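You operate a simulated robot arm through the tools that you are given. There is no shell and no other tool. Be economical: measure what you need, move in short steps, check, and stop when the job is done.

You run a simulated robot arm. Do the job below in one go: nothing can be reset, and whatever is moved stays where it is left.

JOB
Put the orange plug with square grip on the pane of the light box. Take the block marked thirty and put it on the top of the bench with orange legs. Take the pile of teal bowls and leave it on top of the dark disc with teal grips. Put the blue pad with purple band on the top of the bench with teal legs away on the work top of the mould rack. Fetch the blue wide brush with pink band and set it on the top of the steel bench with blue legs. Take the blue tin marked band wax on the right half of the zinc top and put it away on the top of the small table with teal legs. Pull the drawer marked green waste open. Do these in any order. Set down upright: orange plug with square grip, blue wide brush with pink band, blue tin marked band wax.

It is judged by the outcome, as a careful person would: the job done as asked, and still so three seconds after it is handed in. It fails if anything else is knocked over, pushed out of place, dropped, spilled or broken.

ROBOT AND FRAMES
A 7-joint arm with a four-finger gripper on a trunk, on a base that drives. Base frame: it is fixed to the floor where the robot stands at the start and does not move with it; the origin is under the middle of the robot, x ahead of it, y to its left, z up. Lengths are in m, angles in rad, forces in N, time in s.
Its first joint turns from -1.204 to 3.002 rad. Places, roughly: block marked thirty [1, 1, 0.75]; blue pad with purple band (9x6x4 cm) [1.1, -0.6, 0.8]; blue tin marked band wax [-5, 0.5, 1]; blue wide brush with pink band (17x5x9 cm) [0.8, 2, 0.8]; dark disc with teal grips (15x12x3 cm) [0.9, 0.7, 0.8]; drawer marked green waste [0.8, 2.4, 0.5]; orange plug with square grip (5x5x5 cm) [0.5, 0.1, 0.8]; pane of the light box (24x24 cm) [-1.8, -1, 0.92]; pile of teal bowls (8x8x8 cm) [0.8, 0.4, 0.8]; top of the bench with orange legs [0.1, -3.6, 0.8]; top of the small table with teal legs [-1, -0.7, 0.8]; top of the steel bench with blue legs [0.7, 0.6, 0.8]; work top of the mould rack (40x24 cm) [-4.82, -1.32, 0.86]. Payload 3.67 kg.
The TCP is the grasp point between the finger pads, 0.028 m short of the fingertips. In the tool frame z runs along the fingers and y along their closing line. Largest opening 0.112 m; the body of the gripper starts 0.073 m behind the TCP.
Orientation is that of the tool frame in the base frame, as a unit quaternion [x, y, z, w]. With the fingers straight down and closing along the base's y, the tool's x points along the base's -x, its y along +y and its z along -z.

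CONTROLS
- The arm moves only by the tool drive_tool. Its argument "series" is a list of rows, each a list of 3 entries, a list of its own where there are three numbers: the shift along the base's x, y, z in units of 50 mm (1.0 is 50 mm), then the turn, a rotation vector about the base's x, y, z in units of 5 degrees (1.0 is 5 degrees), then the gripper command, from -1 (shut) to 1 (fully open), values between in proportion. In form: [[[tx, ty, tz], [wx, wy, wz], grip], ...]. A call has 1 to 20 rows; each row shifts and turns the commanded pose from where the row before left it. A call with a number of a shift or a turn outside -1 to 1 is refused whole. Each row takes 0.2 s and may step no farther than 0.05 m and 0.15 rad from the row before; otherwise, or with a gripper value out of range, the whole call is refused. A pose out of reach is approached as far as the arm can. The call stops where the force on the tool passes 40 N (or 10 N more than at its start, if that is more) or the arm is blocked; 0.2 s more then pass. Each finger halts on what it meets, pressing with about 23 N; the grip force reading is that of the motor and also rises with nothing between the fingers. The clock runs only during rows and for 0.2 s after the last one: add rows that do not move to give the fingers time. It gives the time, the measured TCP pose, the force on the tool (base axes), the opening and the grip force at its end, in the units of the frame above (readings bear some noise), with the torque about the TCP (base axes, N m) and any sound that the robot's microphone picked up.
- Cameras (640 x 400 px; columns grow to the right, rows downward): "scene" is now at [0.1002, -0.0701, 1.3314]; the picture's right is [-0.73, -0.68, 0.00], its down [-0.54, 0.59, -0.60] and it looks along [0.41, -0.44, -0.80] (base axes); focal length 214 px, centre (320, 200). "wrist" rides on the gripper at [0.06, -0.018, -0.104] in the tool frame; the picture's right is [0.29, 0.96, 0.00], its down [-0.80, 0.24, -0.55] and it looks along [-0.53, 0.16, 0.83] (tool axes); focal length 234 px, centre (320, 200). There is no depth. A picture from a camera that has moved, and an enlarged one, comes with that camera's place and axes in the base frame and with its lens. The place of the scene camera against the robot may be out by one fixed shift of up to 0.025 m in any direction.
- get_image(camera): a new picture of that camera. The clock stands still meanwhile.
- lift_body(by): slides the trunk up (or, below 0, down) by that many m; the arm and the scene camera ride with it, the base frame stays. It gives what a move gives, with no picture.
- roll_base(legs): drives the robot by 1 to 6 legs, each [ahead, turn to the left] in m and rad, along the robot's own axes; the way and the turn of a leg run together, so that a leg with both is an arc; at most 1.5 m and 3.142 rad a leg. The arm and the cameras ride along, it lands a little off, and it stops where it bumps. It gives what a move gives.
- aim_head(pan, tilt): turns the head with the scene camera to pan (to the left, within 1.501 rad either way) and tilt (down, from -0.506 to 1.204), counted from straight ahead of the robot. It gives what a move gives.
- enlarge(camera, box): a new picture of the part [left, top, right, bottom] of that camera's present view, enlarged. The clock stands still meanwhile.
- job_done(): hands the job in; it is judged then, once.

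Work in short steps. Places have to be worked out from the pictures, the camera data and where the tool is seen: move nearer, look again, correct. Check each grasp and each placing, and mend what went wrong. You have 196 turns and 166 pictures in all, those below and enlarged ones among them. Open the gripper and draw the arm clear of the work before you hand the job in, unless the task says otherwise; then end with one line.

The tools are called by a JSON object that holds its "fn" and its "kwargs". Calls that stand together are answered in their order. drive_tool: Moves the arm, as the interface text tells. Its arguments: {"type":"object","properties":{"series":{"type":"array","items":{"type":"array"}}},"required":["series"]} The other tools are called the same way: lift_body (by) slides the trunk up or down; roll_base (legs) drives the base; aim_head (pan, tilt) turns the head that bears the scene camera; get_image (camera) takes a picture; enlarge (camera, box) takes an enlarged picture of a part of a camera's view; job_done () hands the job in.

At the start:

```text
t: 0.0
tool_pos: [0.6228, 0.0606, 1.1371]
tool_rot: [0.0, 1.0, 0.0, 0.0]
ft_force: [0.3, 0.0, 0.5]
moment: [0.02, -0.01, 0.0]
gripper_width: 0.112
grip_force: 0.1
trunk travel left (down, up): [-0.475, 0.365]
robot x, y, heading: [-0.0005, -0.0034, 0.001]
head pan, tilt: [-0.824, 0.925]
```

scene: 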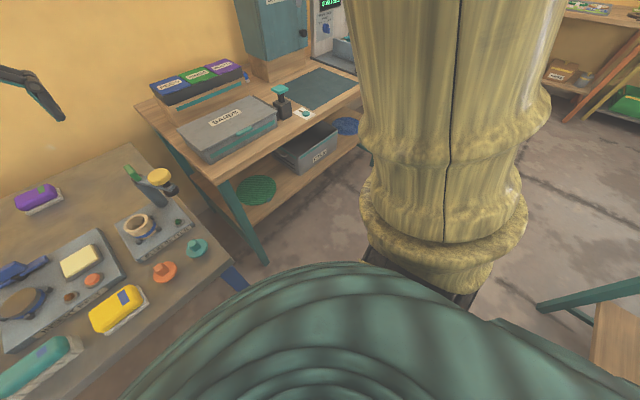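
wrist: 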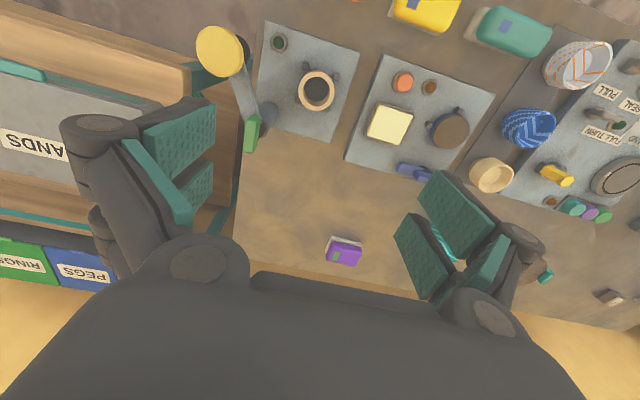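

The first pictures show the steel bench in front of me and the teal-legged bench to the right. I look straight ahead with the head to see more of the bench.

{"fn": "aim_head", "kwargs": {"pan": 0.0, "tilt": 0.8}}

{"fn": "get_image", "kwargs": {"camera": "scene"}}

{"fn": "aim_head", "kwargs": {"pan": 0.9, "tilt": 0.7}}

{"fn": "get_image", "kwargs": {"camera": "scene"}}

```text
t: 1.1
tool_pos: [0.6235, 0.0604, 1.1362]
tool_rot: [0.0, 1.0, 0.0, 0.0]
ft_force: [0.6, 0.3, -0.3]
moment: [0.0, -0.03, 0.01]
gripper_width: 0.1119
grip_force: 0.1
trunk travel left (down, up): [-0.475, 0.365]
robot x, y, heading: [0.0019, -0.0002, 0.0]
head pan, tilt: [0.0, 0.799]
```

```text
163 pictures are left
camera scene: at [0.1305, -0.0158, 1.3412], right [0.0, -1.0, 0.0], down [-0.72, 0.0, -0.7], along [0.7, 0.0, -0.72], focal length 214 px, centre (320, 200)
```

scene: 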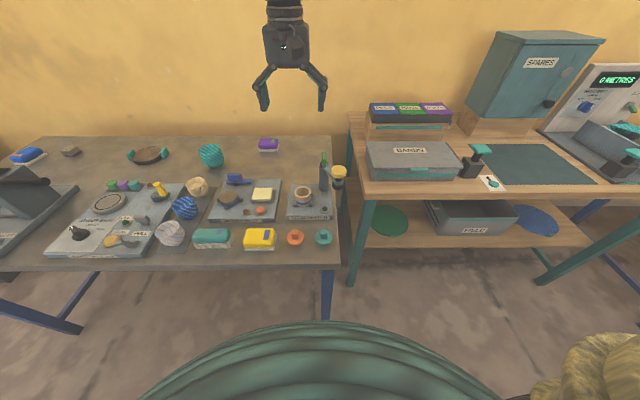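

```text
t: 2.4
tool_pos: [0.6233, 0.0605, 1.1369]
tool_rot: [0.0, 1.0, 0.0, 0.0]
ft_force: [0.0, 0.8, -0.1]
moment: [-0.01, -0.03, -0.02]
gripper_width: 0.1119
grip_force: 0.0
trunk travel left (down, up): [-0.475, 0.365]
robot x, y, heading: [-0.0006, 0.0006, 0.001]
head pan, tilt: [0.901, 0.7]
```

```text
162 pictures are left
camera scene: at [0.1027, 0.0508, 1.3495], right [0.78, -0.62, 0.0], down [-0.4, -0.5, -0.76], along [0.48, 0.6, -0.64], focal length 214 px, centre (320, 200)
```

scene: 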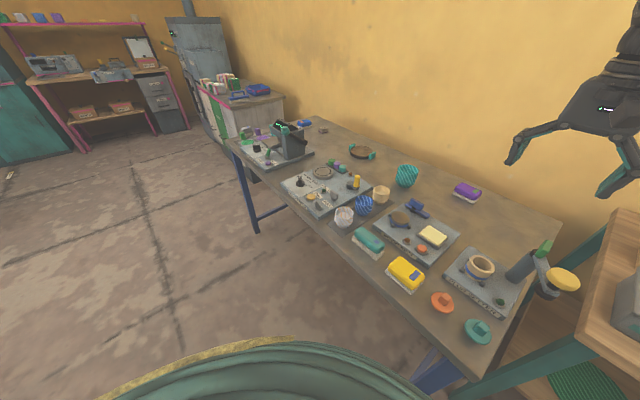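

The steel bench carries an orange plug, teal plug, bowls and the disc. I enlarge the right end and left end of the bench for detail.

{"fn": "enlarge", "kwargs": {"camera": "scene", "box": [360, 190, 560, 350]}}

{"fn": "enlarge", "kwargs": {"camera": "scene", "box": [180, 60, 420, 240]}}

{"fn": "enlarge", "kwargs": {"camera": "scene", "box": [0, 0, 300, 180]}}

```text
2.50 times, centred on (460, 270) of scene
camera zoom: at [0.1027, 0.0508, 1.3495], right [0.78, -0.62, 0.0], down [-0.4, -0.5, -0.76], along [0.48, 0.6, -0.64], focal length 536 px, centre (-30, 25)
```

zoom: 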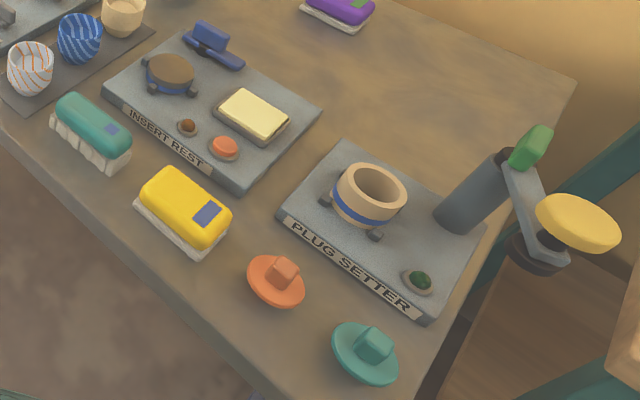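

```text
2.22 times, centred on (300, 150) of scene
camera zoom: at [0.1027, 0.0508, 1.3495], right [0.78, -0.62, 0.0], down [-0.4, -0.5, -0.76], along [0.48, 0.6, -0.64], focal length 477 px, centre (364, 311)
```

zoom: 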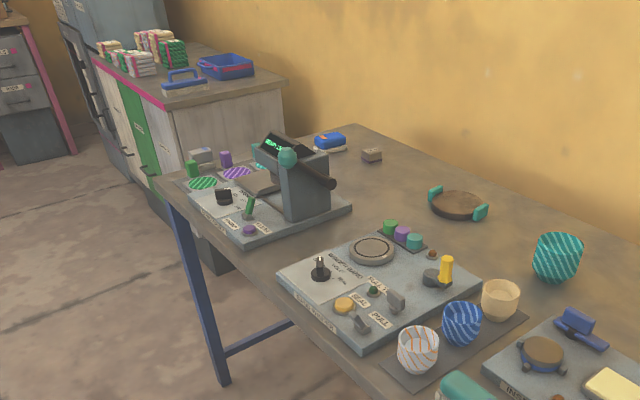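

```text
2.13 times, centred on (150, 90) of scene
camera zoom: at [0.1027, 0.0508, 1.3495], right [0.78, -0.62, 0.0], down [-0.4, -0.5, -0.76], along [0.48, 0.6, -0.64], focal length 458 px, centre (683, 435)
```

zoom: 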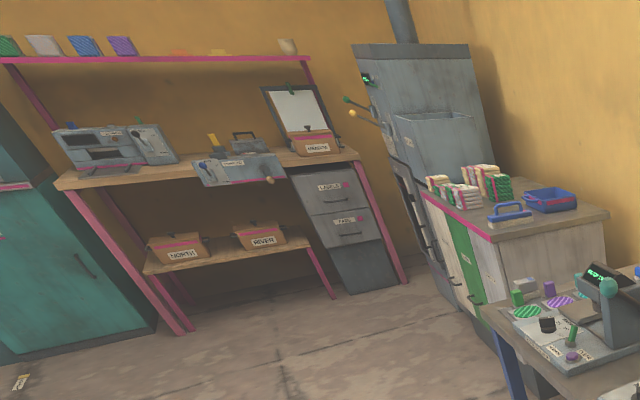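

Before moving I want to know what the big column on my right is and what lies around. I look right and farther left/back.

{"fn": "aim_head", "kwargs": {"pan": -1.5, "tilt": 0.3}}

{"fn": "get_image", "kwargs": {"camera": "scene"}}

{"fn": "aim_head", "kwargs": {"pan": 1.5, "tilt": 0.3}}

{"fn": "get_image", "kwargs": {"camera": "scene"}}

```text
t: 4.5
tool_pos: [0.6225, 0.0607, 1.1351]
tool_rot: [0.0, 1.0, 0.0, 0.001]
ft_force: [0.0, 0.1, 0.3]
moment: [-0.02, -0.01, -0.02]
gripper_width: 0.1118
grip_force: 0.1
trunk travel left (down, up): [-0.475, 0.365]
robot x, y, heading: [0.0016, 0.0031, 0.002]
head pan, tilt: [-1.499, 0.3]
```

```text
158 pictures are left
camera scene: at [0.0566, -0.1088, 1.3856], right [-1.0, -0.07, 0.0], down [-0.02, 0.3, -0.96], along [0.07, -0.95, -0.3], focal length 214 px, centre (320, 200)
```

scene: 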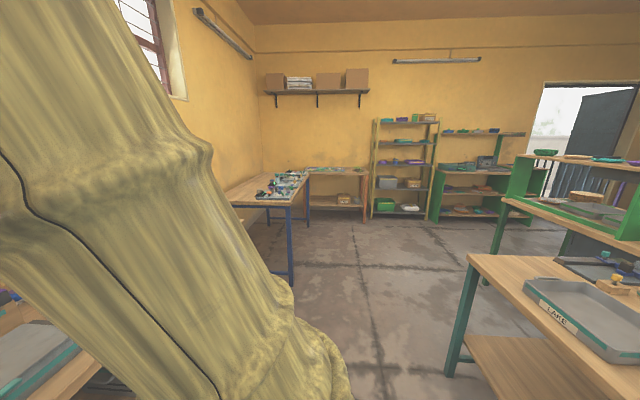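

```text
t: 7.2
tool_pos: [0.6228, 0.0609, 1.1374]
tool_rot: [0.0, 1.0, 0.0, 0.0]
ft_force: [-1.7, -0.6, -0.9]
moment: [0.0, -0.02, 0.0]
gripper_width: 0.1119
grip_force: 0.0
trunk travel left (down, up): [-0.475, 0.365]
robot x, y, heading: [-0.0015, 0.0003, 0.004]
head pan, tilt: [1.499, 0.3]
```

```text
157 pictures are left
camera scene: at [0.0566, 0.0774, 1.3856], right [1.0, -0.07, 0.0], down [-0.02, -0.29, -0.96], along [0.07, 0.95, -0.3], focal length 214 px, centre (320, 200)
```

scene: 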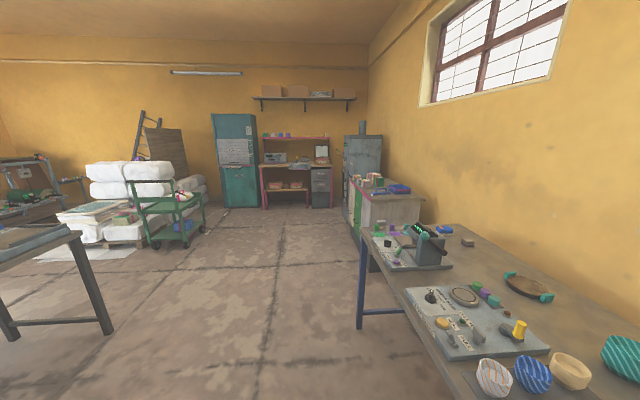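

The column is my own shoulder. I'll face -y (bench on my left, inside the first joint's range) so I can slide along the bench: turn right, then reverse about 0.45 m.

{"fn": "roll_base", "kwargs": {"legs": [[0, -1.571], [-0.42, 0]]}}

{"fn": "aim_head", "kwargs": {"pan": 1.4, "tilt": 0.8}}

{"fn": "get_image", "kwargs": {"camera": "scene"}}

```text
t: 13.5
tool_pos: [0.0674, -0.1939, 1.1353]
tool_rot: [0.697, 0.717, -0.001, 0.001]
ft_force: [0.3, 0.0, -0.2]
moment: [0.0, 0.0, 0.01]
gripper_width: 0.112
grip_force: 0.0
trunk travel left (down, up): [-0.475, 0.365]
robot x, y, heading: [-0.0121, 0.4243, -1.542]
head pan, tilt: [1.499, 0.3]
```

```text
t: 14.5
tool_pos: [0.068, -0.1942, 1.1363]
tool_rot: [0.696, 0.718, 0.0, 0.0]
ft_force: [-0.1, 0.0, 0.7]
moment: [0.02, 0.03, 0.04]
gripper_width: 0.1118
grip_force: 0.1
trunk travel left (down, up): [-0.475, 0.365]
robot x, y, heading: [-0.0075, 0.427, -1.543]
head pan, tilt: [1.4, 0.799]
```

```text
156 pictures are left
camera scene: at [0.071, 0.3496, 1.3413], right [-0.14, -0.99, 0.0], down [-0.71, 0.1, -0.7], along [0.69, -0.1, -0.72], focal length 214 px, centre (320, 200)
```

scene: 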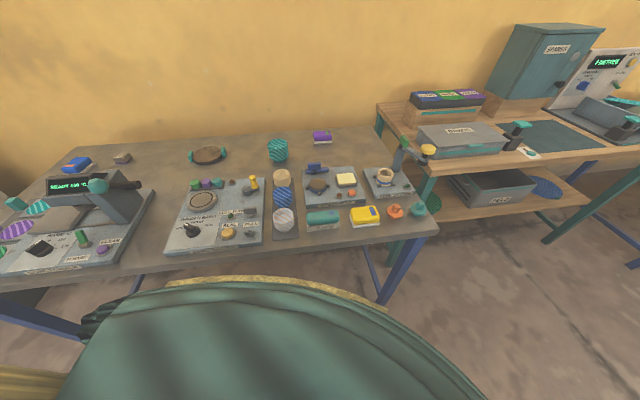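

Bowls appear near (0.93,0.44), the disc near (0.99,0.75). I shift the robot to about (0.08,0.6) so both are in reach.

{"fn": "roll_base", "kwargs": {"legs": [[0, -0.52], [-0.2, 0], [0, 0.5]]}}

{"fn": "drive_tool", "kwargs": {"series": [[[1, 0, 0.5], [0, 0, 1], 1], [[1, 0.5, 0.5], [0, 0, 1], 1], [[1, 0.5, 0], [0, 0, 1], 1], [[1, 0.5, 0], [0, 0, 1], 1], [[1, 0.5, 0], [0, 0, 1], 1], [[1, 0.5, 0], [0, 0, 1], 1], [[1, 0.5, 0], [0, 0, 1], 1], [[1, 0.5, 0], [0, 0, 1], 1], [[1, 0.5, 0], [0, 0, 1], 1], [[1, 0.5, 0], [0, 0, 1], 1], [[0, 1, 0], [0, 0, 1], 1], [[0, 1, 0], [0, 0, 1], 1]]}}

{"fn": "get_image", "kwargs": {"camera": "wrist"}}

```text
t: 19.0
tool_pos: [0.1532, -0.0192, 1.1361]
tool_rot: [0.704, 0.71, 0.0, 0.0]
ft_force: [-0.1, -0.5, -0.4]
moment: [0.02, -0.01, 0.02]
gripper_width: 0.1119
grip_force: 0.0
trunk travel left (down, up): [-0.475, 0.365]
robot x, y, heading: [0.0874, 0.6059, -1.561]
head pan, tilt: [1.4, 0.799]
```

```text
refused: row 1 steps farther than a row can; nothing moved
```

```text
155 pictures are left
camera wrist: at [0.1343, 0.0413, 1.2394], right [0.96, 0.3, 0.0], down [0.25, -0.8, 0.55], along [0.16, -0.53, -0.83], focal length 234 px, centre (320, 200)
```

wrist: 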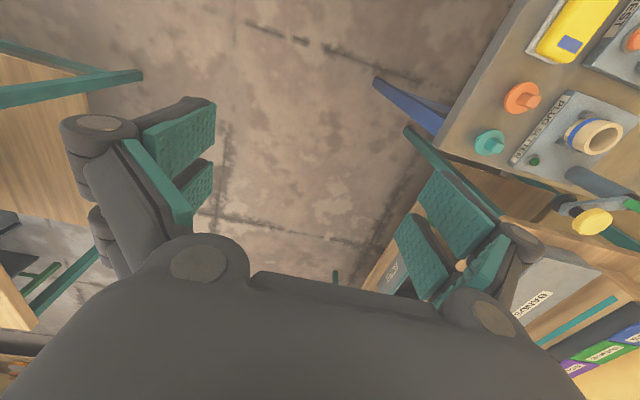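

The step limit is on the norm; I go in rows of one unit toward (0.85,0.45), turning with the arm.

{"fn": "drive_tool", "kwargs": {"series": [[[0.82, 0.54, 0.1], [0, 0, 1], 1], [[0.82, 0.54, 0.1], [0, 0, 1], 1], [[0.82, 0.54, 0.1], [0, 0, 1], 1], [[0.82, 0.54, 0], [0, 0, 1], 1], [[0.82, 0.54, 0], [0, 0, 1], 1], [[0.82, 0.54, 0], [0, 0, 1], 1], [[0.82, 0.54, 0], [0, 0, 1], 1], [[0.82, 0.54, 0], [0, 0, 1], 1], [[0.82, 0.54, 0], [0, 0, 1], 1], [[0.82, 0.54, 0], [0, 0, 1], 1], [[0.82, 0.54, 0], [0, 0, 1], 1], [[0.82, 0.54, 0], [0, 0, 1], 1], [[0.82, 0.54, 0], [0, 0, 1], 1], [[0.82, 0.54, 0], [0, 0, 1], 1], [[0.82, 0.54, 0], [0, 0, 1], 1], [[0, 0.54, 0], [0, 0, 1], 1], [[0, 0, 0], [0, 0, 1], 1], [[0, 0, 0], [0, 0, 1], 1]]}}

{"fn": "get_image", "kwargs": {"camera": "wrist"}}

{"fn": "get_image", "kwargs": {"camera": "scene"}}

```text
t: 21.6
tool_pos: [0.546, 0.2115, 1.2577]
tool_rot: [0.349, 0.935, -0.004, 0.069]
ft_force: [0.7, -2.3, -0.4]
moment: [0.16, 0.04, -0.02]
gripper_width: 0.112
grip_force: 0.1
out of reach, approached as far as the arm can: row 11, 12
trunk travel left (down, up): [-0.475, 0.365]
robot x, y, heading: [0.0854, 0.6074, -1.562]
head pan, tilt: [1.4, 0.799]
stopped in row 12: the arm was blocked; the commanded pose is now the measured one
```

```text
154 pictures are left
camera wrist: at [0.4763, 0.2425, 1.3516], right [0.41, 0.91, 0.0], down [0.68, -0.31, 0.66], along [0.61, -0.27, -0.75], focal length 234 px, centre (320, 200)
```

wrist: 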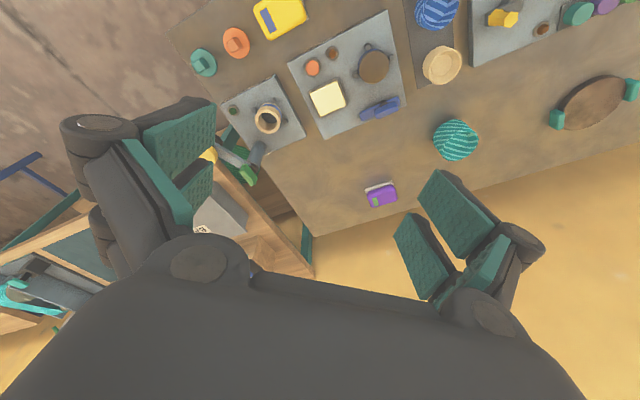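

```text
153 pictures are left
camera scene: at [0.1682, 0.5178, 1.3411], right [-0.16, -0.99, -0.01], down [-0.71, 0.12, -0.7], along [0.69, -0.11, -0.72], focal length 214 px, centre (320, 200)
```

scene: 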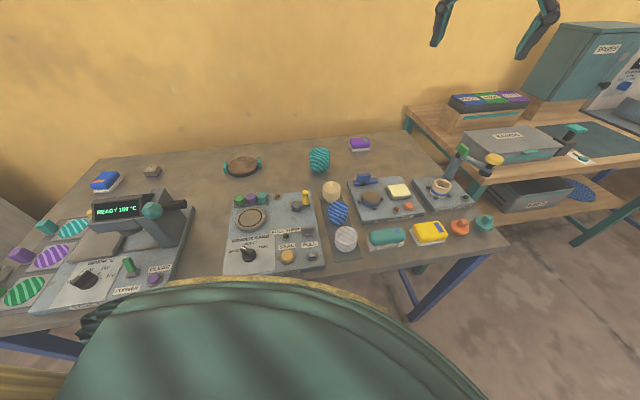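

The arm ran into its reach limit up high. I level the tool and come lower while moving out.

{"fn": "drive_tool", "kwargs": {"series": [[[0, 0, -0.8], [0.32, 0.72, 0], 1], [[0, 0, -0.8], [0.32, 0.72, 0], 1], [[0, 0.3, -0.8], [0, 0, 1], 1], [[0, 0.5, -0.8], [0, 0, 1], 1], [[0.5, 0.5, -0.5], [0, 0, 1], 1], [[0.7, 0.7, 0], [0, 0, 1], 1], [[0.7, 0.7, 0], [0, 0, 1], 1], [[0.7, 0.7, 0], [0, 0, 1], 1], [[0.7, 0.7, 0], [0, 0, 1], 1], [[0.7, 0.3, 0], [0, 0, 1], 1]]}}

{"fn": "get_image", "kwargs": {"camera": "wrist"}}

```text
t: 23.0
tool_pos: [0.5451, 0.2439, 1.1704]
tool_rot: [0.251, 0.966, 0.001, 0.067]
ft_force: [0.6, 0.0, -0.4]
moment: [-0.03, 0.04, -0.04]
gripper_width: 0.112
grip_force: 0.1
out of reach, approached as far as the arm can: row 6, 7
trunk travel left (down, up): [-0.475, 0.365]
robot x, y, heading: [0.0902, 0.6067, -1.563]
head pan, tilt: [1.4, 0.799]
stopped in row 7: the arm was blocked; the commanded pose is now the measured one
```

```text
152 pictures are left
camera wrist: at [0.4709, 0.2601, 1.264], right [0.21, 0.98, 0.0], down [0.73, -0.16, 0.66], along [0.65, -0.14, -0.75], focal length 234 px, centre (320, 200)
```

wrist: 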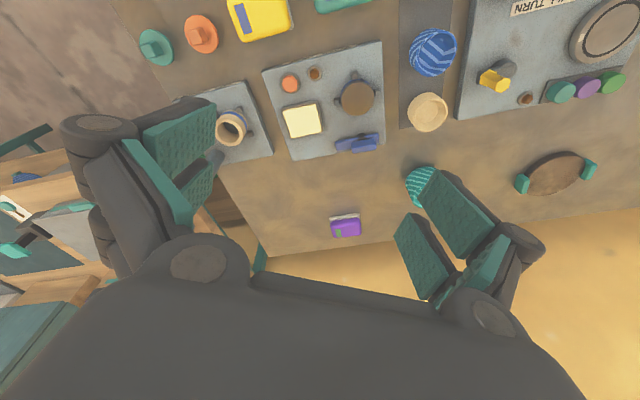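

The arm seems blocked at its left joint limit – it's a right-side arm whose free range is on the right. I'll raise the trunk a bit and turn to face +y, so the bench lies on my right.

{"fn": "lift_body", "kwargs": {"by": 0.05}}

{"fn": "roll_base", "kwargs": {"legs": [[0, -1.57], [0, -1.57]]}}

{"fn": "aim_head", "kwargs": {"pan": -1.3, "tilt": 0.7}}

{"fn": "get_image", "kwargs": {"camera": "scene"}}

```text
t: 23.9
tool_pos: [0.5465, 0.2455, 1.2201]
tool_rot: [0.25, 0.966, 0.0, 0.067]
ft_force: [0.0, -0.9, 0.7]
moment: [-0.02, -0.02, 0.0]
gripper_width: 0.1121
grip_force: 0.1
trunk travel left (down, up): [-0.525, 0.315]
robot x, y, heading: [0.0893, 0.6047, -1.562]
head pan, tilt: [1.4, 0.799]
```

```text
t: 31.9
tool_pos: [-0.3756, 0.957, 1.2212]
tool_rot: [0.968, -0.242, -0.068, 0.002]
ft_force: [-0.2, 0.9, -0.7]
moment: [-0.05, -0.01, 0.03]
gripper_width: 0.1122
grip_force: 0.0
trunk travel left (down, up): [-0.525, 0.315]
robot x, y, heading: [0.0814, 0.6021, 1.592]
head pan, tilt: [1.4, 0.799]
```

```text
t: 34.3
tool_pos: [-0.3759, 0.9574, 1.2211]
tool_rot: [0.968, -0.243, -0.067, 0.002]
ft_force: [0.0, 0.5, -0.2]
moment: [0.04, 0.02, -0.01]
gripper_width: 0.112
grip_force: 0.1
trunk travel left (down, up): [-0.525, 0.315]
robot x, y, heading: [0.0839, 0.6042, 1.593]
head pan, tilt: [-1.3, 0.7]
```

```text
151 pictures are left
camera scene: at [0.1672, 0.6642, 1.3995], right [0.29, -0.96, 0.0], down [-0.62, -0.19, -0.76], along [0.73, 0.22, -0.64], focal length 214 px, centre (320, 200)
```

scene: 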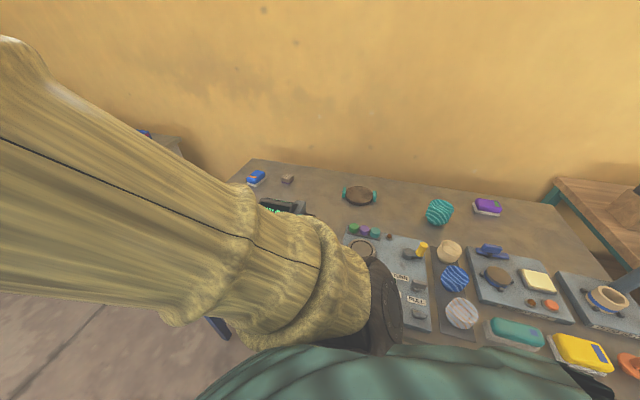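

I swing the tool clockwise around the robot in an arc, levelling it on the way.

{"fn": "drive_tool", "kwargs": {"series": [[[0, 0, 0], [-0.17, -0.75, 0], 1], [[0, 0, 0], [-0.17, -0.75, 0], 1], [[0.63, 0.75, 0], [0, 0, -0.98], 1], [[0.69, 0.69, 0], [0, 0, -0.98], 1], [[0.75, 0.63, 0], [0, 0, -0.98], 1], [[0.8, 0.56, 0], [0, 0, -0.98], 1], [[0.85, 0.49, 0], [0, 0, -0.98], 1], [[0.89, 0.41, 0], [0, 0, -0.98], 1], [[0.92, 0.33, 0], [0, 0, -0.98], 1], [[0.95, 0.25, 0], [0, 0, -0.98], 1], [[0.965, 0.17, 0], [0, 0, -0.98], 1], [[0.975, 0.085, 0], [0, 0, -0.98], 1], [[0.98, 0, 0], [0, 0, -0.98], 1], [[0.975, -0.085, 0], [0, 0, -0.98], 1], [[0.965, -0.17, 0], [0, 0, -0.98], 1], [[0.95, -0.25, 0], [0, 0, -0.98], 1], [[0.92, -0.33, 0], [0, 0, -0.98], 1], [[0.89, -0.41, 0], [0, 0, -0.98], 1]]}}

```text
t: 38.1
tool_pos: [0.3349, 1.1143, 1.2191]
tool_rot: [-0.597, 0.802, 0.003, -0.002]
ft_force: [1.2, 0.0, 0.3]
moment: [0.01, 0.06, 0.01]
gripper_width: 0.1123
grip_force: 0.1
trunk travel left (down, up): [-0.525, 0.315]
robot x, y, heading: [0.086, 0.6029, 1.591]
head pan, tilt: [-1.3, 0.7]
```

Working on this side. I continue the arc to above the bench.

{"fn": "drive_tool", "kwargs": {"series": [[[0.86, -0.47, 0], [0, 0, -1], 1], [[0.81, -0.55, 0], [0, 0, -1], 1], [[0.76, -0.62, 0], [0, 0, -1], 1], [[0.71, -0.68, 0], [0, 0, -1], 1], [[0.65, -0.73, 0], [0, 0, -1], 1], [[0.58, -0.79, 0], [0, 0, -1], 1], [[0.5, -0.84, 0], [0, 0, -1], 1], [[0.43, -0.88, 0], [0, 0, -1], 1], [[0.35, -0.91, 0], [0, 0, -1], 1], [[0.26, -0.94, -0.1], [0, 0, -1], 1], [[0.2, -0.95, -0.2], [0, 0, -1], 1], [[0.1, -0.9, -0.4], [0, 0, -1], 1], [[0.1, -0.6, -0.7], [0, 0, -1], 1], [[0, 0, -0.8], [0, 0, -1], 1]]}}

{"fn": "get_image", "kwargs": {"camera": "wrist"}}

{"fn": "get_image", "kwargs": {"camera": "scene"}}

```text
t: 41.1
tool_pos: [0.4019, 0.7936, 1.208]
tool_rot: [-0.03, 1.0, -0.001, -0.001]
ft_force: [-0.2, 0.8, 0.1]
moment: [-0.03, 0.04, -0.01]
gripper_width: 0.1119
grip_force: 0.1
out of reach, approached as far as the arm can: row 4, 5, 6, 7, 8, 9, 10, 11, 12, 13, 14
trunk travel left (down, up): [-0.525, 0.315]
robot x, y, heading: [0.088, 0.6099, 1.592]
head pan, tilt: [-1.3, 0.7]
```

```text
150 pictures are left
camera wrist: at [0.344, 0.7718, 1.3108], right [-0.34, 0.94, 0.0], down [0.78, 0.29, 0.55], along [0.52, 0.19, -0.83], focal length 234 px, centre (320, 200)
```

wrist: 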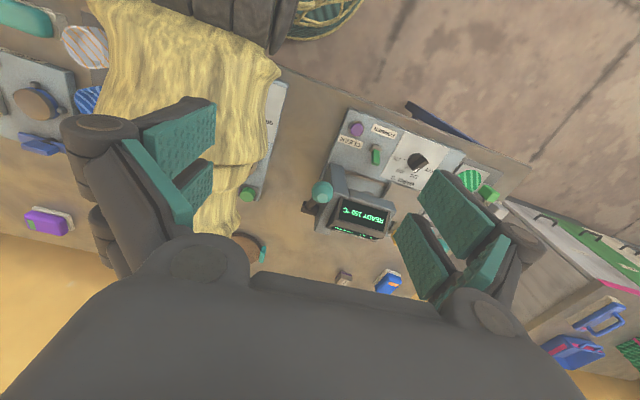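

```text
149 pictures are left
camera scene: at [0.1687, 0.6646, 1.3993], right [0.29, -0.96, 0.0], down [-0.62, -0.19, -0.76], along [0.73, 0.22, -0.65], focal length 214 px, centre (320, 200)
```

scene: 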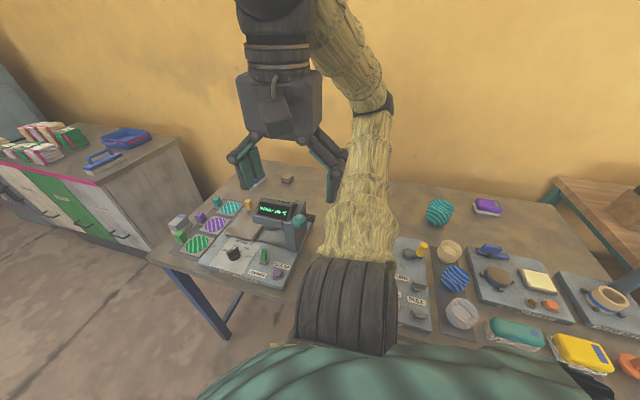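

The right swing is limited too (first joint at -1.2), and the left one by the arm folding across the head. Simplest is to face the targets, so I turn back to face the bench (+x).

{"fn": "roll_base", "kwargs": {"legs": [[0, -1.592]]}}

{"fn": "drive_tool", "kwargs": {"series": [[[0.3, 0.5, 0], [0, 0, 1], 1], [[0.5, 0.7, 0], [0, 0, 1], 1], [[0.5, 0.7, 0], [0, 0, 1], 1], [[0.5, 0.7, 0], [0, 0, 1], 1], [[0.5, 0.7, 0], [0, 0, 1], 1], [[0.5, 0.7, 0], [0, 0, 1], 1], [[0.5, 0.7, 0], [0, 0, 1], 1], [[0.5, 0.7, 0], [0, 0, 1], 1], [[0.8, 0, -0.4], [0, 0, 1], 1], [[0.8, 0, -0.4], [0, 0, 1], 1], [[0.8, 0, -0.4], [0, 0, 1], 1], [[0.8, 0, -0.4], [0, 0, 1], 1]]}}

{"fn": "aim_head", "kwargs": {"pan": 0, "tilt": 0.8}}

{"fn": "get_image", "kwargs": {"camera": "scene"}}

{"fn": "get_image", "kwargs": {"camera": "wrist"}}

```text
t: 45.3
tool_pos: [0.2756, 0.2895, 1.2074]
tool_rot: [0.686, 0.727, 0.001, -0.001]
ft_force: [-0.1, -0.5, 0.3]
moment: [-0.01, -0.04, 0.01]
gripper_width: 0.112
grip_force: 0.1
trunk travel left (down, up): [-0.525, 0.315]
robot x, y, heading: [0.0892, 0.6046, 0.019]
head pan, tilt: [-1.3, 0.7]
```

```text
t: 47.9
tool_pos: [0.6261, 0.5619, 1.1273]
tool_rot: [0.23, 0.973, -0.001, 0.0]
ft_force: [0.1, 0.8, 0.3]
moment: [-0.03, 0.03, 0.03]
gripper_width: 0.1117
grip_force: 0.0
trunk travel left (down, up): [-0.525, 0.315]
robot x, y, heading: [0.0842, 0.6057, 0.017]
head pan, tilt: [-1.3, 0.7]
```

```text
t: 49.4
tool_pos: [0.6249, 0.5606, 1.1273]
tool_rot: [0.232, 0.973, 0.001, 0.0]
ft_force: [0.4, 0.3, 0.2]
moment: [-0.03, -0.03, -0.01]
gripper_width: 0.1119
grip_force: 0.1
trunk travel left (down, up): [-0.525, 0.315]
robot x, y, heading: [0.0876, 0.603, 0.015]
head pan, tilt: [0.0, 0.799]
```

```text
148 pictures are left
camera scene: at [0.2178, 0.5914, 1.3912], right [0.02, -1.0, 0.0], down [-0.72, -0.01, -0.7], along [0.7, 0.01, -0.72], focal length 214 px, centre (320, 200)
```

scene: 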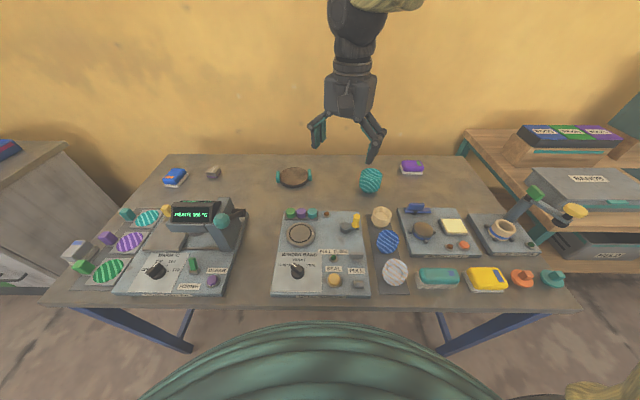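

```text
147 pictures are left
camera wrist: at [0.5631, 0.5712, 1.2312], right [0.17, 0.98, 0.0], down [0.82, -0.15, 0.55], along [0.54, -0.1, -0.83], focal length 234 px, centre (320, 200)
```

wrist: 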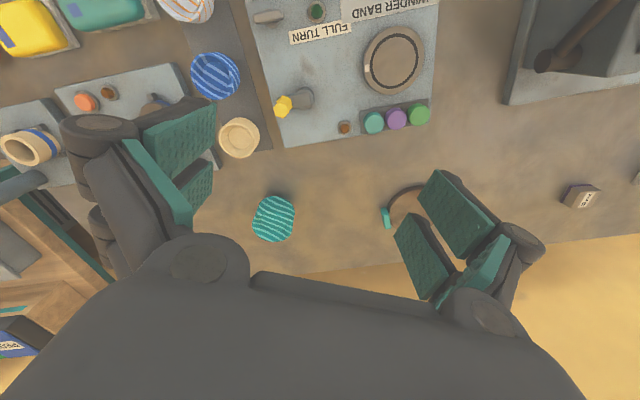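

Now the arm reaches fine. Bowls at about (0.89,0.395); I line the tool up short of them at z≈1.02 for a closer look.

{"fn": "drive_tool", "kwargs": {"series": [[[0.6, -0.6, -0.4], [0, 0, 1], 1], [[0.6, -0.6, -0.4], [0, 0, 1], 1], [[0.6, -0.6, -0.4], [0, 0, 1], 1], [[0.4, -0.8, -0.4], [0, 0, 1], 1], [[0.4, -0.6, -0.4], [0, 0, 1], 1], [[0.3, 0, -0.2], [0, 0, 0.4], 1]]}}

{"fn": "get_image", "kwargs": {"camera": "wrist"}}

{"fn": "enlarge", "kwargs": {"camera": "scene", "box": [240, 120, 480, 270]}}

```text
t: 50.8
tool_pos: [0.7705, 0.4019, 1.0174]
tool_rot: [-0.003, 1.0, 0.0, -0.001]
ft_force: [-0.6, -0.4, 0.4]
moment: [-0.02, -0.01, 0.02]
gripper_width: 0.112
grip_force: 0.1
trunk travel left (down, up): [-0.525, 0.315]
robot x, y, heading: [0.0879, 0.6082, 0.021]
head pan, tilt: [0.0, 0.799]
```

```text
146 pictures are left
camera wrist: at [0.7108, 0.3826, 1.1204], right [-0.29, 0.96, 0.0], down [0.8, 0.24, 0.55], along [0.53, 0.16, -0.83], focal length 234 px, centre (320, 200)
```

wrist: 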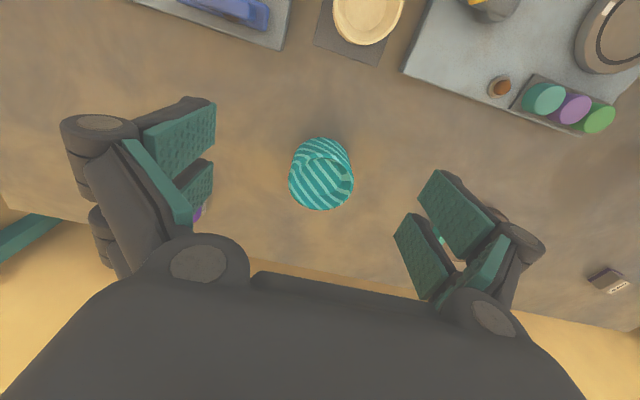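

```text
2.67 times, centred on (360, 195) of scene
camera zoom: at [0.2181, 0.592, 1.3912], right [0.02, -1.0, 0.0], down [-0.72, -0.01, -0.7], along [0.7, 0.01, -0.72], focal length 572 px, centre (213, 213)
```

zoom: 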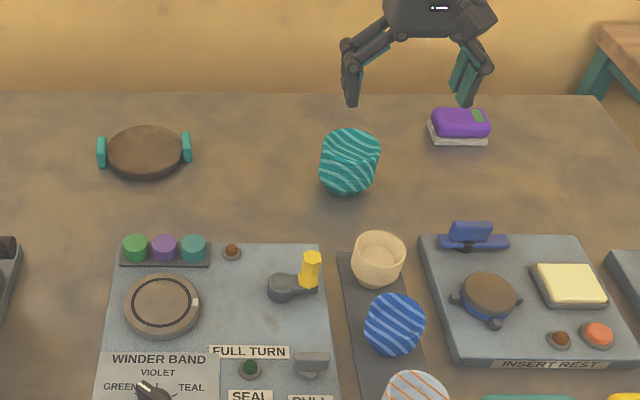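

Triangulating gives the pile top at about (0.845,0.425,0.865). I move over it at z≈0.95 and look close.

{"fn": "drive_tool", "kwargs": {"series": [[[0.7, 0.24, -0.6], [0, 0, 0], 1], [[0.7, 0.22, -0.6], [0, 0, 0], 1]]}}

{"fn": "get_image", "kwargs": {"camera": "wrist"}}

{"fn": "enlarge", "kwargs": {"camera": "scene", "box": [310, 130, 430, 230]}}

```text
t: 51.4
tool_pos: [0.8401, 0.4209, 0.9571]
tool_rot: [-0.002, 1.0, 0.0, -0.001]
ft_force: [0.9, 0.0, -0.2]
moment: [-0.05, 0.01, 0.01]
gripper_width: 0.112
grip_force: 0.1
trunk travel left (down, up): [-0.525, 0.315]
robot x, y, heading: [0.0853, 0.6067, 0.015]
head pan, tilt: [0.0, 0.799]
```

```text
144 pictures are left
camera wrist: at [0.7803, 0.4028, 1.0605], right [-0.29, 0.96, 0.0], down [0.8, 0.24, 0.55], along [0.53, 0.16, -0.83], focal length 234 px, centre (320, 200)
```

wrist: 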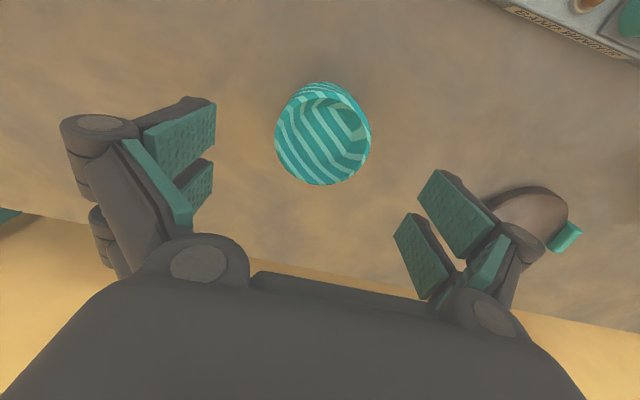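

```text
4.00 times, centred on (370, 180) of scene
camera zoom: at [0.2186, 0.5912, 1.3912], right [0.02, -1.0, 0.0], down [-0.72, -0.01, -0.7], along [0.7, 0.01, -0.72], focal length 858 px, centre (120, 280)
```

zoom: 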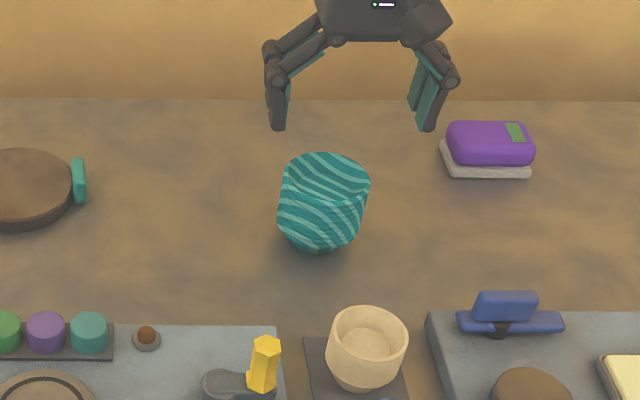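

The pile is centred under the tool at (0.84,0.423), rim at z≈0.868. I lower to TCP z≈0.838 and close.

{"fn": "drive_tool", "kwargs": {"series": [[[0, 0.04, -0.8], [0, 0, 0], 1], [[0, 0, -0.8], [0, 0, 0], 1], [[0, 0, -0.78], [0, 0, 0], 1], [[0, 0, 0], [0, 0, 0], 0.4], [[0, 0, 0], [0, 0, 0], 0.0], [[0, 0, 0], [0, 0, 0], -1], [[0, 0, 0], [0, 0, 0], -1]]}}

{"fn": "get_image", "kwargs": {"camera": "wrist"}}

```text
t: 53.0
tool_pos: [0.8401, 0.4265, 0.8397]
tool_rot: [-0.002, 1.0, 0.0, 0.0]
ft_force: [1.2, -0.4, 3.8]
moment: [-0.09, -0.09, 0.01]
gripper_width: 0.0778
grip_force: 22.5
trunk travel left (down, up): [-0.525, 0.315]
robot x, y, heading: [0.087, 0.6057, 0.019]
head pan, tilt: [0.0, 0.799]
```

```text
142 pictures are left
camera wrist: at [0.7807, 0.4074, 0.9425], right [-0.29, 0.96, 0.0], down [0.8, 0.24, 0.55], along [0.53, 0.16, -0.83], focal length 234 px, centre (320, 200)
```

wrist: 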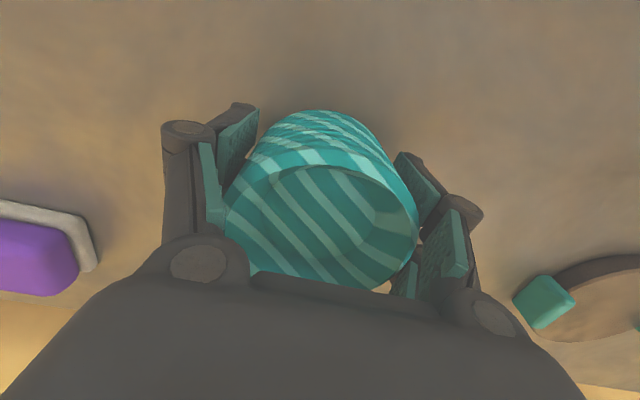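

Gripped at 0.078 m; several rims between the pads. I lift 4 cm and check that the whole pile comes.

{"fn": "drive_tool", "kwargs": {"series": [[[0, 0, 0.4], [0, 0, 0], -1], [[0, 0, 0.6], [0, 0, 0], -1], [[0, 0, 0.6], [0, 0, 0], -1]]}}

{"fn": "enlarge", "kwargs": {"camera": "scene", "box": [250, 110, 430, 230]}}

```text
t: 53.8
tool_pos: [0.8392, 0.4273, 0.9194]
tool_rot: [-0.002, 1.0, 0.001, -0.001]
ft_force: [-0.4, -0.1, -0.9]
moment: [0.01, -0.02, 0.0]
gripper_width: 0.078
grip_force: 22.9
trunk travel left (down, up): [-0.525, 0.315]
robot x, y, heading: [0.0899, 0.6063, 0.016]
head pan, tilt: [0.0, 0.799]
```

```text
3.33 times, centred on (340, 170) of scene
camera zoom: at [0.2171, 0.5918, 1.3912], right [0.02, -1.0, 0.0], down [-0.72, -0.01, -0.7], along [0.7, 0.01, -0.72], focal length 715 px, centre (253, 300)
```

zoom: 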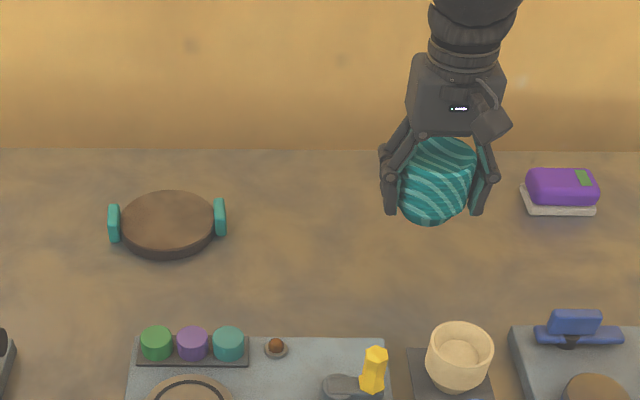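

The pile is lifted whole. I carry it toward the disc at z≈1.0 and look from the wrist.

{"fn": "drive_tool", "kwargs": {"series": [[[0, 0.5, 0.6], [0, 0, 0], -1], [[-0.2, 0.9, 0.2], [0, 0, 0], -1], [[-0.2, 0.9, 0], [0, 0, 0], -1], [[-0.2, 0.9, 0], [0, 0, 0], -1], [[-0.2, 0.9, 0], [0, 0, 0], -1], [[0, 0.9, 0], [0, 0, 0], -1], [[0, 0.7, 0], [0, 0, 0], -1]]}}

{"fn": "get_image", "kwargs": {"camera": "wrist"}}

{"fn": "get_image", "kwargs": {"camera": "scene"}}

```text
t: 55.4
tool_pos: [0.8058, 0.702, 0.968]
tool_rot: [0.009, 1.0, 0.015, 0.0]
ft_force: [-0.3, 0.5, -1.8]
moment: [0.04, 0.02, 0.03]
gripper_width: 0.0779
grip_force: 23.1
trunk travel left (down, up): [-0.525, 0.315]
robot x, y, heading: [0.088, 0.605, 0.015]
head pan, tilt: [0.0, 0.799]
```

```text
140 pictures are left
camera wrist: at [0.7455, 0.6807, 1.0708], right [-0.27, 0.96, 0.03], down [0.8, 0.21, 0.56], along [0.53, 0.18, -0.83], focal length 234 px, centre (320, 200)
```

wrist: 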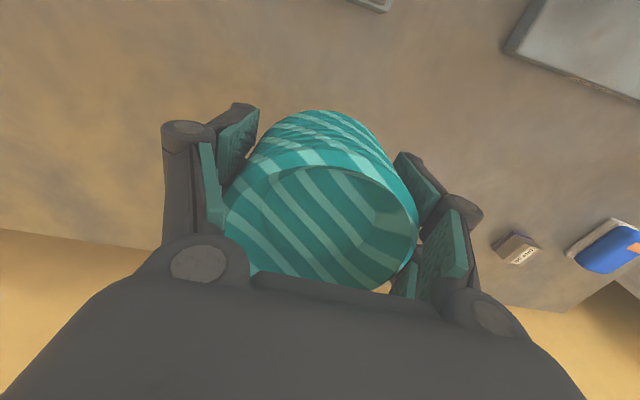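

```text
139 pictures are left
camera scene: at [0.2178, 0.5917, 1.3912], right [0.02, -1.0, 0.0], down [-0.72, -0.01, -0.7], along [0.7, 0.01, -0.72], focal length 214 px, centre (320, 200)
```

scene: 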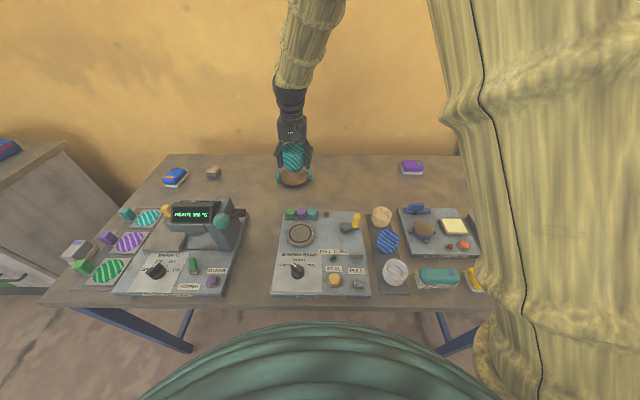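

Combining views puts the disc centre near (0.893,0.734). I move over it and look before lowering.

{"fn": "drive_tool", "kwargs": {"series": [[[0.6, 0.2, 0], [0, 0, 0], -1], [[0.6, 0.2, 0], [0, 0, 0], -1], [[0.54, 0.2, -0.6], [0, 0, 0], -1], [[0, 0, 0], [0, 0, 0], -1]]}}

{"fn": "enlarge", "kwargs": {"camera": "scene", "box": [230, 110, 370, 210]}}

{"fn": "get_image", "kwargs": {"camera": "wrist"}}

```text
t: 56.4
tool_pos: [0.8917, 0.7302, 0.9367]
tool_rot: [0.008, 1.0, 0.014, -0.001]
ft_force: [-0.4, -1.1, -1.1]
moment: [0.01, -0.02, -0.02]
gripper_width: 0.0779
grip_force: 22.8
trunk travel left (down, up): [-0.525, 0.315]
robot x, y, heading: [0.0883, 0.6045, 0.019]
head pan, tilt: [0.0, 0.799]
```

```text
4.00 times, centred on (300, 160) of scene
camera zoom: at [0.2165, 0.5915, 1.3914], right [0.02, -1.0, 0.0], down [-0.72, -0.01, -0.7], along [0.7, 0.01, -0.72], focal length 858 px, centre (400, 360)
```

zoom: 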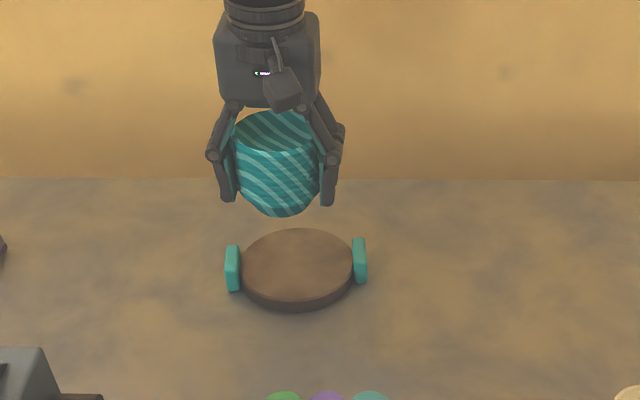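

```text
137 pictures are left
camera wrist: at [0.832, 0.71, 1.0397], right [-0.27, 0.96, 0.03], down [0.8, 0.21, 0.56], along [0.53, 0.17, -0.83], focal length 234 px, centre (320, 200)
```

wrist: 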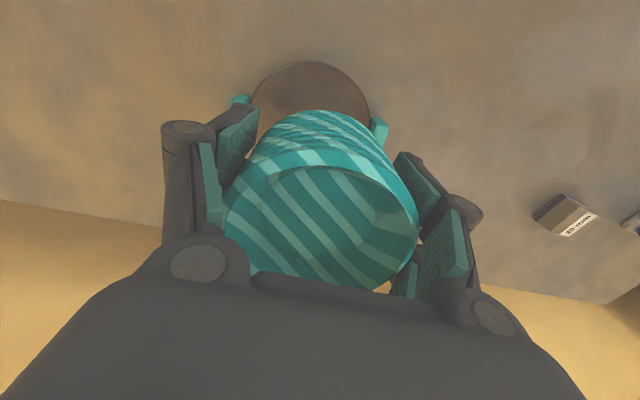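

The disc centre is now measured at about (0.889,0.72). I correct by -1 cm in y, level the tool, and lower most of the way.

{"fn": "drive_tool", "kwargs": {"series": [[[-0.05, -0.2, 0], [-0.32, 0, 0], -1], [[0, 0, -0.4], [0, 0, 0], -1], [[0, 0, -0.4], [0, 0, 0], -1], [[0, 0, -0.2], [0, 0, 0], -1], [[0, 0, 0], [0, 0, 0], -1]]}}

{"fn": "enlarge", "kwargs": {"camera": "scene", "box": [230, 110, 370, 210]}}

```text
t: 57.6
tool_pos: [0.8907, 0.7185, 0.886]
tool_rot: [0.008, 1.0, -0.001, -0.003]
ft_force: [-0.1, -0.5, -1.8]
moment: [0.0, 0.05, -0.01]
gripper_width: 0.0778
grip_force: 23.1
trunk travel left (down, up): [-0.525, 0.315]
robot x, y, heading: [0.087, 0.6026, 0.021]
head pan, tilt: [0.0, 0.799]
```

```text
4.00 times, centred on (300, 160) of scene
camera zoom: at [0.2178, 0.5917, 1.3912], right [0.02, -1.0, 0.0], down [-0.72, -0.01, -0.7], along [0.7, 0.01, -0.72], focal length 858 px, centre (400, 360)
```

zoom: 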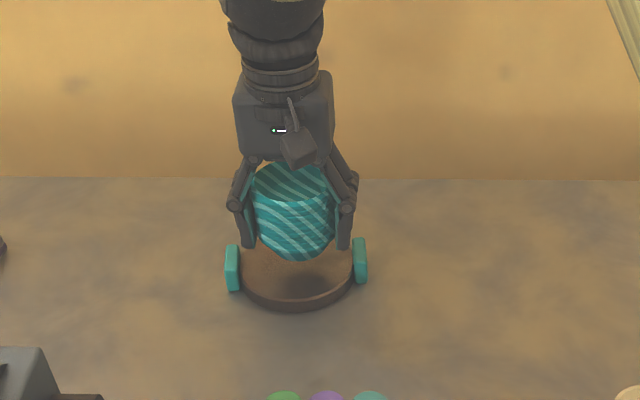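

Well centred, about 2 cm above. I lower in 4 mm rows.

{"fn": "drive_tool", "kwargs": {"series": [[[0, 0, -0.12], [0, 0, 0], -1], [[0, 0, -0.1], [0, 0, 0], -1], [[0, 0, -0.06], [0, 0, 0], -1], [[0, 0, 0], [0, 0, 0], -1]]}}

```text
t: 58.6
tool_pos: [0.8924, 0.7198, 0.8711]
tool_rot: [0.009, 1.0, 0.0, -0.002]
ft_force: [-0.2, -0.2, -1.5]
moment: [0.03, -0.03, -0.02]
gripper_width: 0.0778
grip_force: 22.8
trunk travel left (down, up): [-0.525, 0.315]
robot x, y, heading: [0.0857, 0.6074, 0.016]
head pan, tilt: [0.0, 0.799]
```

{"fn": "drive_tool", "kwargs": {"series": [[[0, 0, -0.04], [0, 0, 0], -1], [[0, 0, -0.04], [0, 0, 0], -1], [[0, 0, 0], [0, 0, 0], -1]]}}

{"fn": "enlarge", "kwargs": {"camera": "scene", "box": [260, 130, 340, 200]}}

```text
t: 59.4
tool_pos: [0.8921, 0.7199, 0.867]
tool_rot: [0.009, 1.0, -0.002, -0.002]
ft_force: [-0.4, -0.2, -2.4]
moment: [-0.02, 0.0, 0.02]
gripper_width: 0.0779
grip_force: 22.5
trunk travel left (down, up): [-0.525, 0.315]
robot x, y, heading: [0.0884, 0.6015, 0.022]
head pan, tilt: [0.0, 0.799]
```

```text
5.71 times, centred on (300, 165) of scene
camera zoom: at [0.218, 0.5918, 1.3912], right [0.02, -1.0, 0.0], down [-0.72, -0.01, -0.7], along [0.7, 0.01, -0.72], focal length 1226 px, centre (434, 400)
```

zoom: 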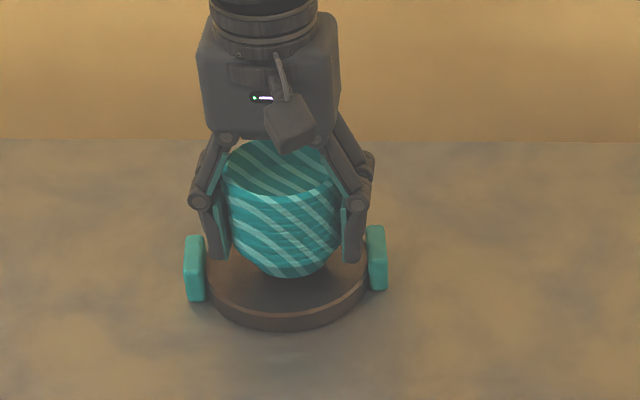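

Still hanging freely; continue in 3 mm rows.

{"fn": "drive_tool", "kwargs": {"series": [[[0, 0, -0.06], [0, 0, 0], -1], [[0, 0, -0.06], [0, 0, 0], -1], [[0, 0, 0], [0, 0, 0], -1]]}}

{"fn": "drive_tool", "kwargs": {"series": [[[0, 0, -0.06], [0, 0, 0], -1], [[0, 0, 0], [0, 0, 0], -1]]}}

```text
t: 60.2
tool_pos: [0.8914, 0.7204, 0.8613]
tool_rot: [0.008, 1.0, -0.002, -0.003]
ft_force: [0.2, -0.3, -2.3]
moment: [-0.03, 0.03, -0.01]
gripper_width: 0.0779
grip_force: 22.0
trunk travel left (down, up): [-0.525, 0.315]
robot x, y, heading: [0.0867, 0.6045, 0.019]
head pan, tilt: [0.0, 0.799]
```

```text
t: 60.8
tool_pos: [0.8912, 0.7197, 0.8576]
tool_rot: [0.009, 1.0, -0.002, -0.002]
ft_force: [0.1, -0.9, -0.1]
moment: [0.01, 0.01, 0.01]
gripper_width: 0.0779
grip_force: 22.8
trunk travel left (down, up): [-0.525, 0.315]
robot x, y, heading: [0.0881, 0.6053, 0.017]
head pan, tilt: [0.0, 0.799]
```

Force is beginning to change, likely contact; 2 mm more to confirm.

{"fn": "drive_tool", "kwargs": {"series": [[[0, 0, -0.05], [0, 0, 0], -1], [[0, 0, 0], [0, 0, 0], -1]]}}

```text
t: 61.4
tool_pos: [0.8913, 0.7197, 0.8576]
tool_rot: [0.01, 1.0, -0.002, -0.002]
ft_force: [2.1, 3.1, 13.4]
moment: [0.16, -0.05, -0.08]
gripper_width: 0.0778
grip_force: 23.3
trunk travel left (down, up): [-0.525, 0.315]
robot x, y, heading: [0.0872, 0.6043, 0.015]
head pan, tilt: [0.0, 0.799]
```

Contact at 13 N. I open slightly and lift off.

{"fn": "drive_tool", "kwargs": {"series": [[[0, 0, 0.03], [0, 0, 0], 0.5], [[0, 0, 0], [0, 0, 0], 0.6], [[0, 0, 0], [0, 0, 0], 0.7], [[0, 0, 0.4], [0, 0, 0], 0.7], [[0, 0, 0.8], [0, 0, 0], 0.8], [[0, 0, 1], [0, 0, 0], 1], [[0, 0, 1], [0, 0, 0], 1]]}}

{"fn": "get_image", "kwargs": {"camera": "wrist"}}

{"fn": "enlarge", "kwargs": {"camera": "scene", "box": [240, 110, 380, 210]}}

```text
t: 63.2
tool_pos: [0.8912, 0.7121, 0.986]
tool_rot: [0.013, 1.0, -0.003, -0.021]
ft_force: [0.9, 0.5, -0.1]
moment: [0.01, 0.02, 0.01]
gripper_width: 0.112
grip_force: 0.0
trunk travel left (down, up): [-0.525, 0.315]
robot x, y, heading: [0.0864, 0.6042, 0.016]
head pan, tilt: [0.0, 0.799]
stopped in row 7: the arm was blocked; the commanded pose is now the measured one
```

```text
134 pictures are left
camera wrist: at [0.8357, 0.6959, 1.0915], right [-0.27, 0.96, 0.01], down [0.83, 0.22, 0.52], along [0.5, 0.14, -0.86], focal length 234 px, centre (320, 200)
```

wrist: 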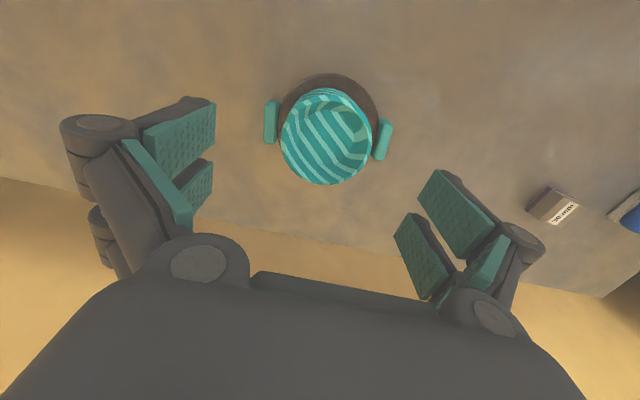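

```text
4.00 times, centred on (310, 160) of scene
camera zoom: at [0.219, 0.5915, 1.391], right [0.02, -1.0, 0.0], down [-0.72, -0.01, -0.7], along [0.7, 0.01, -0.72], focal length 858 px, centre (360, 360)
```

zoom: 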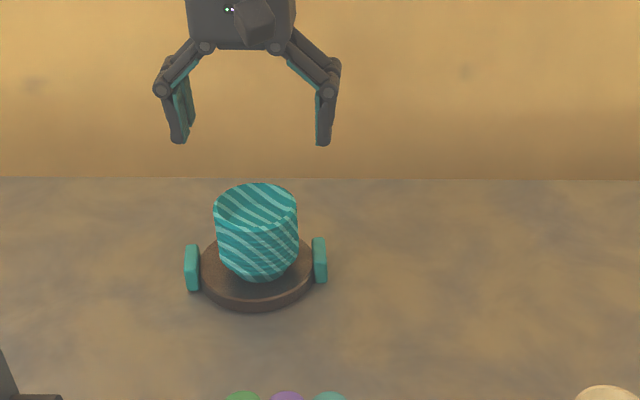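

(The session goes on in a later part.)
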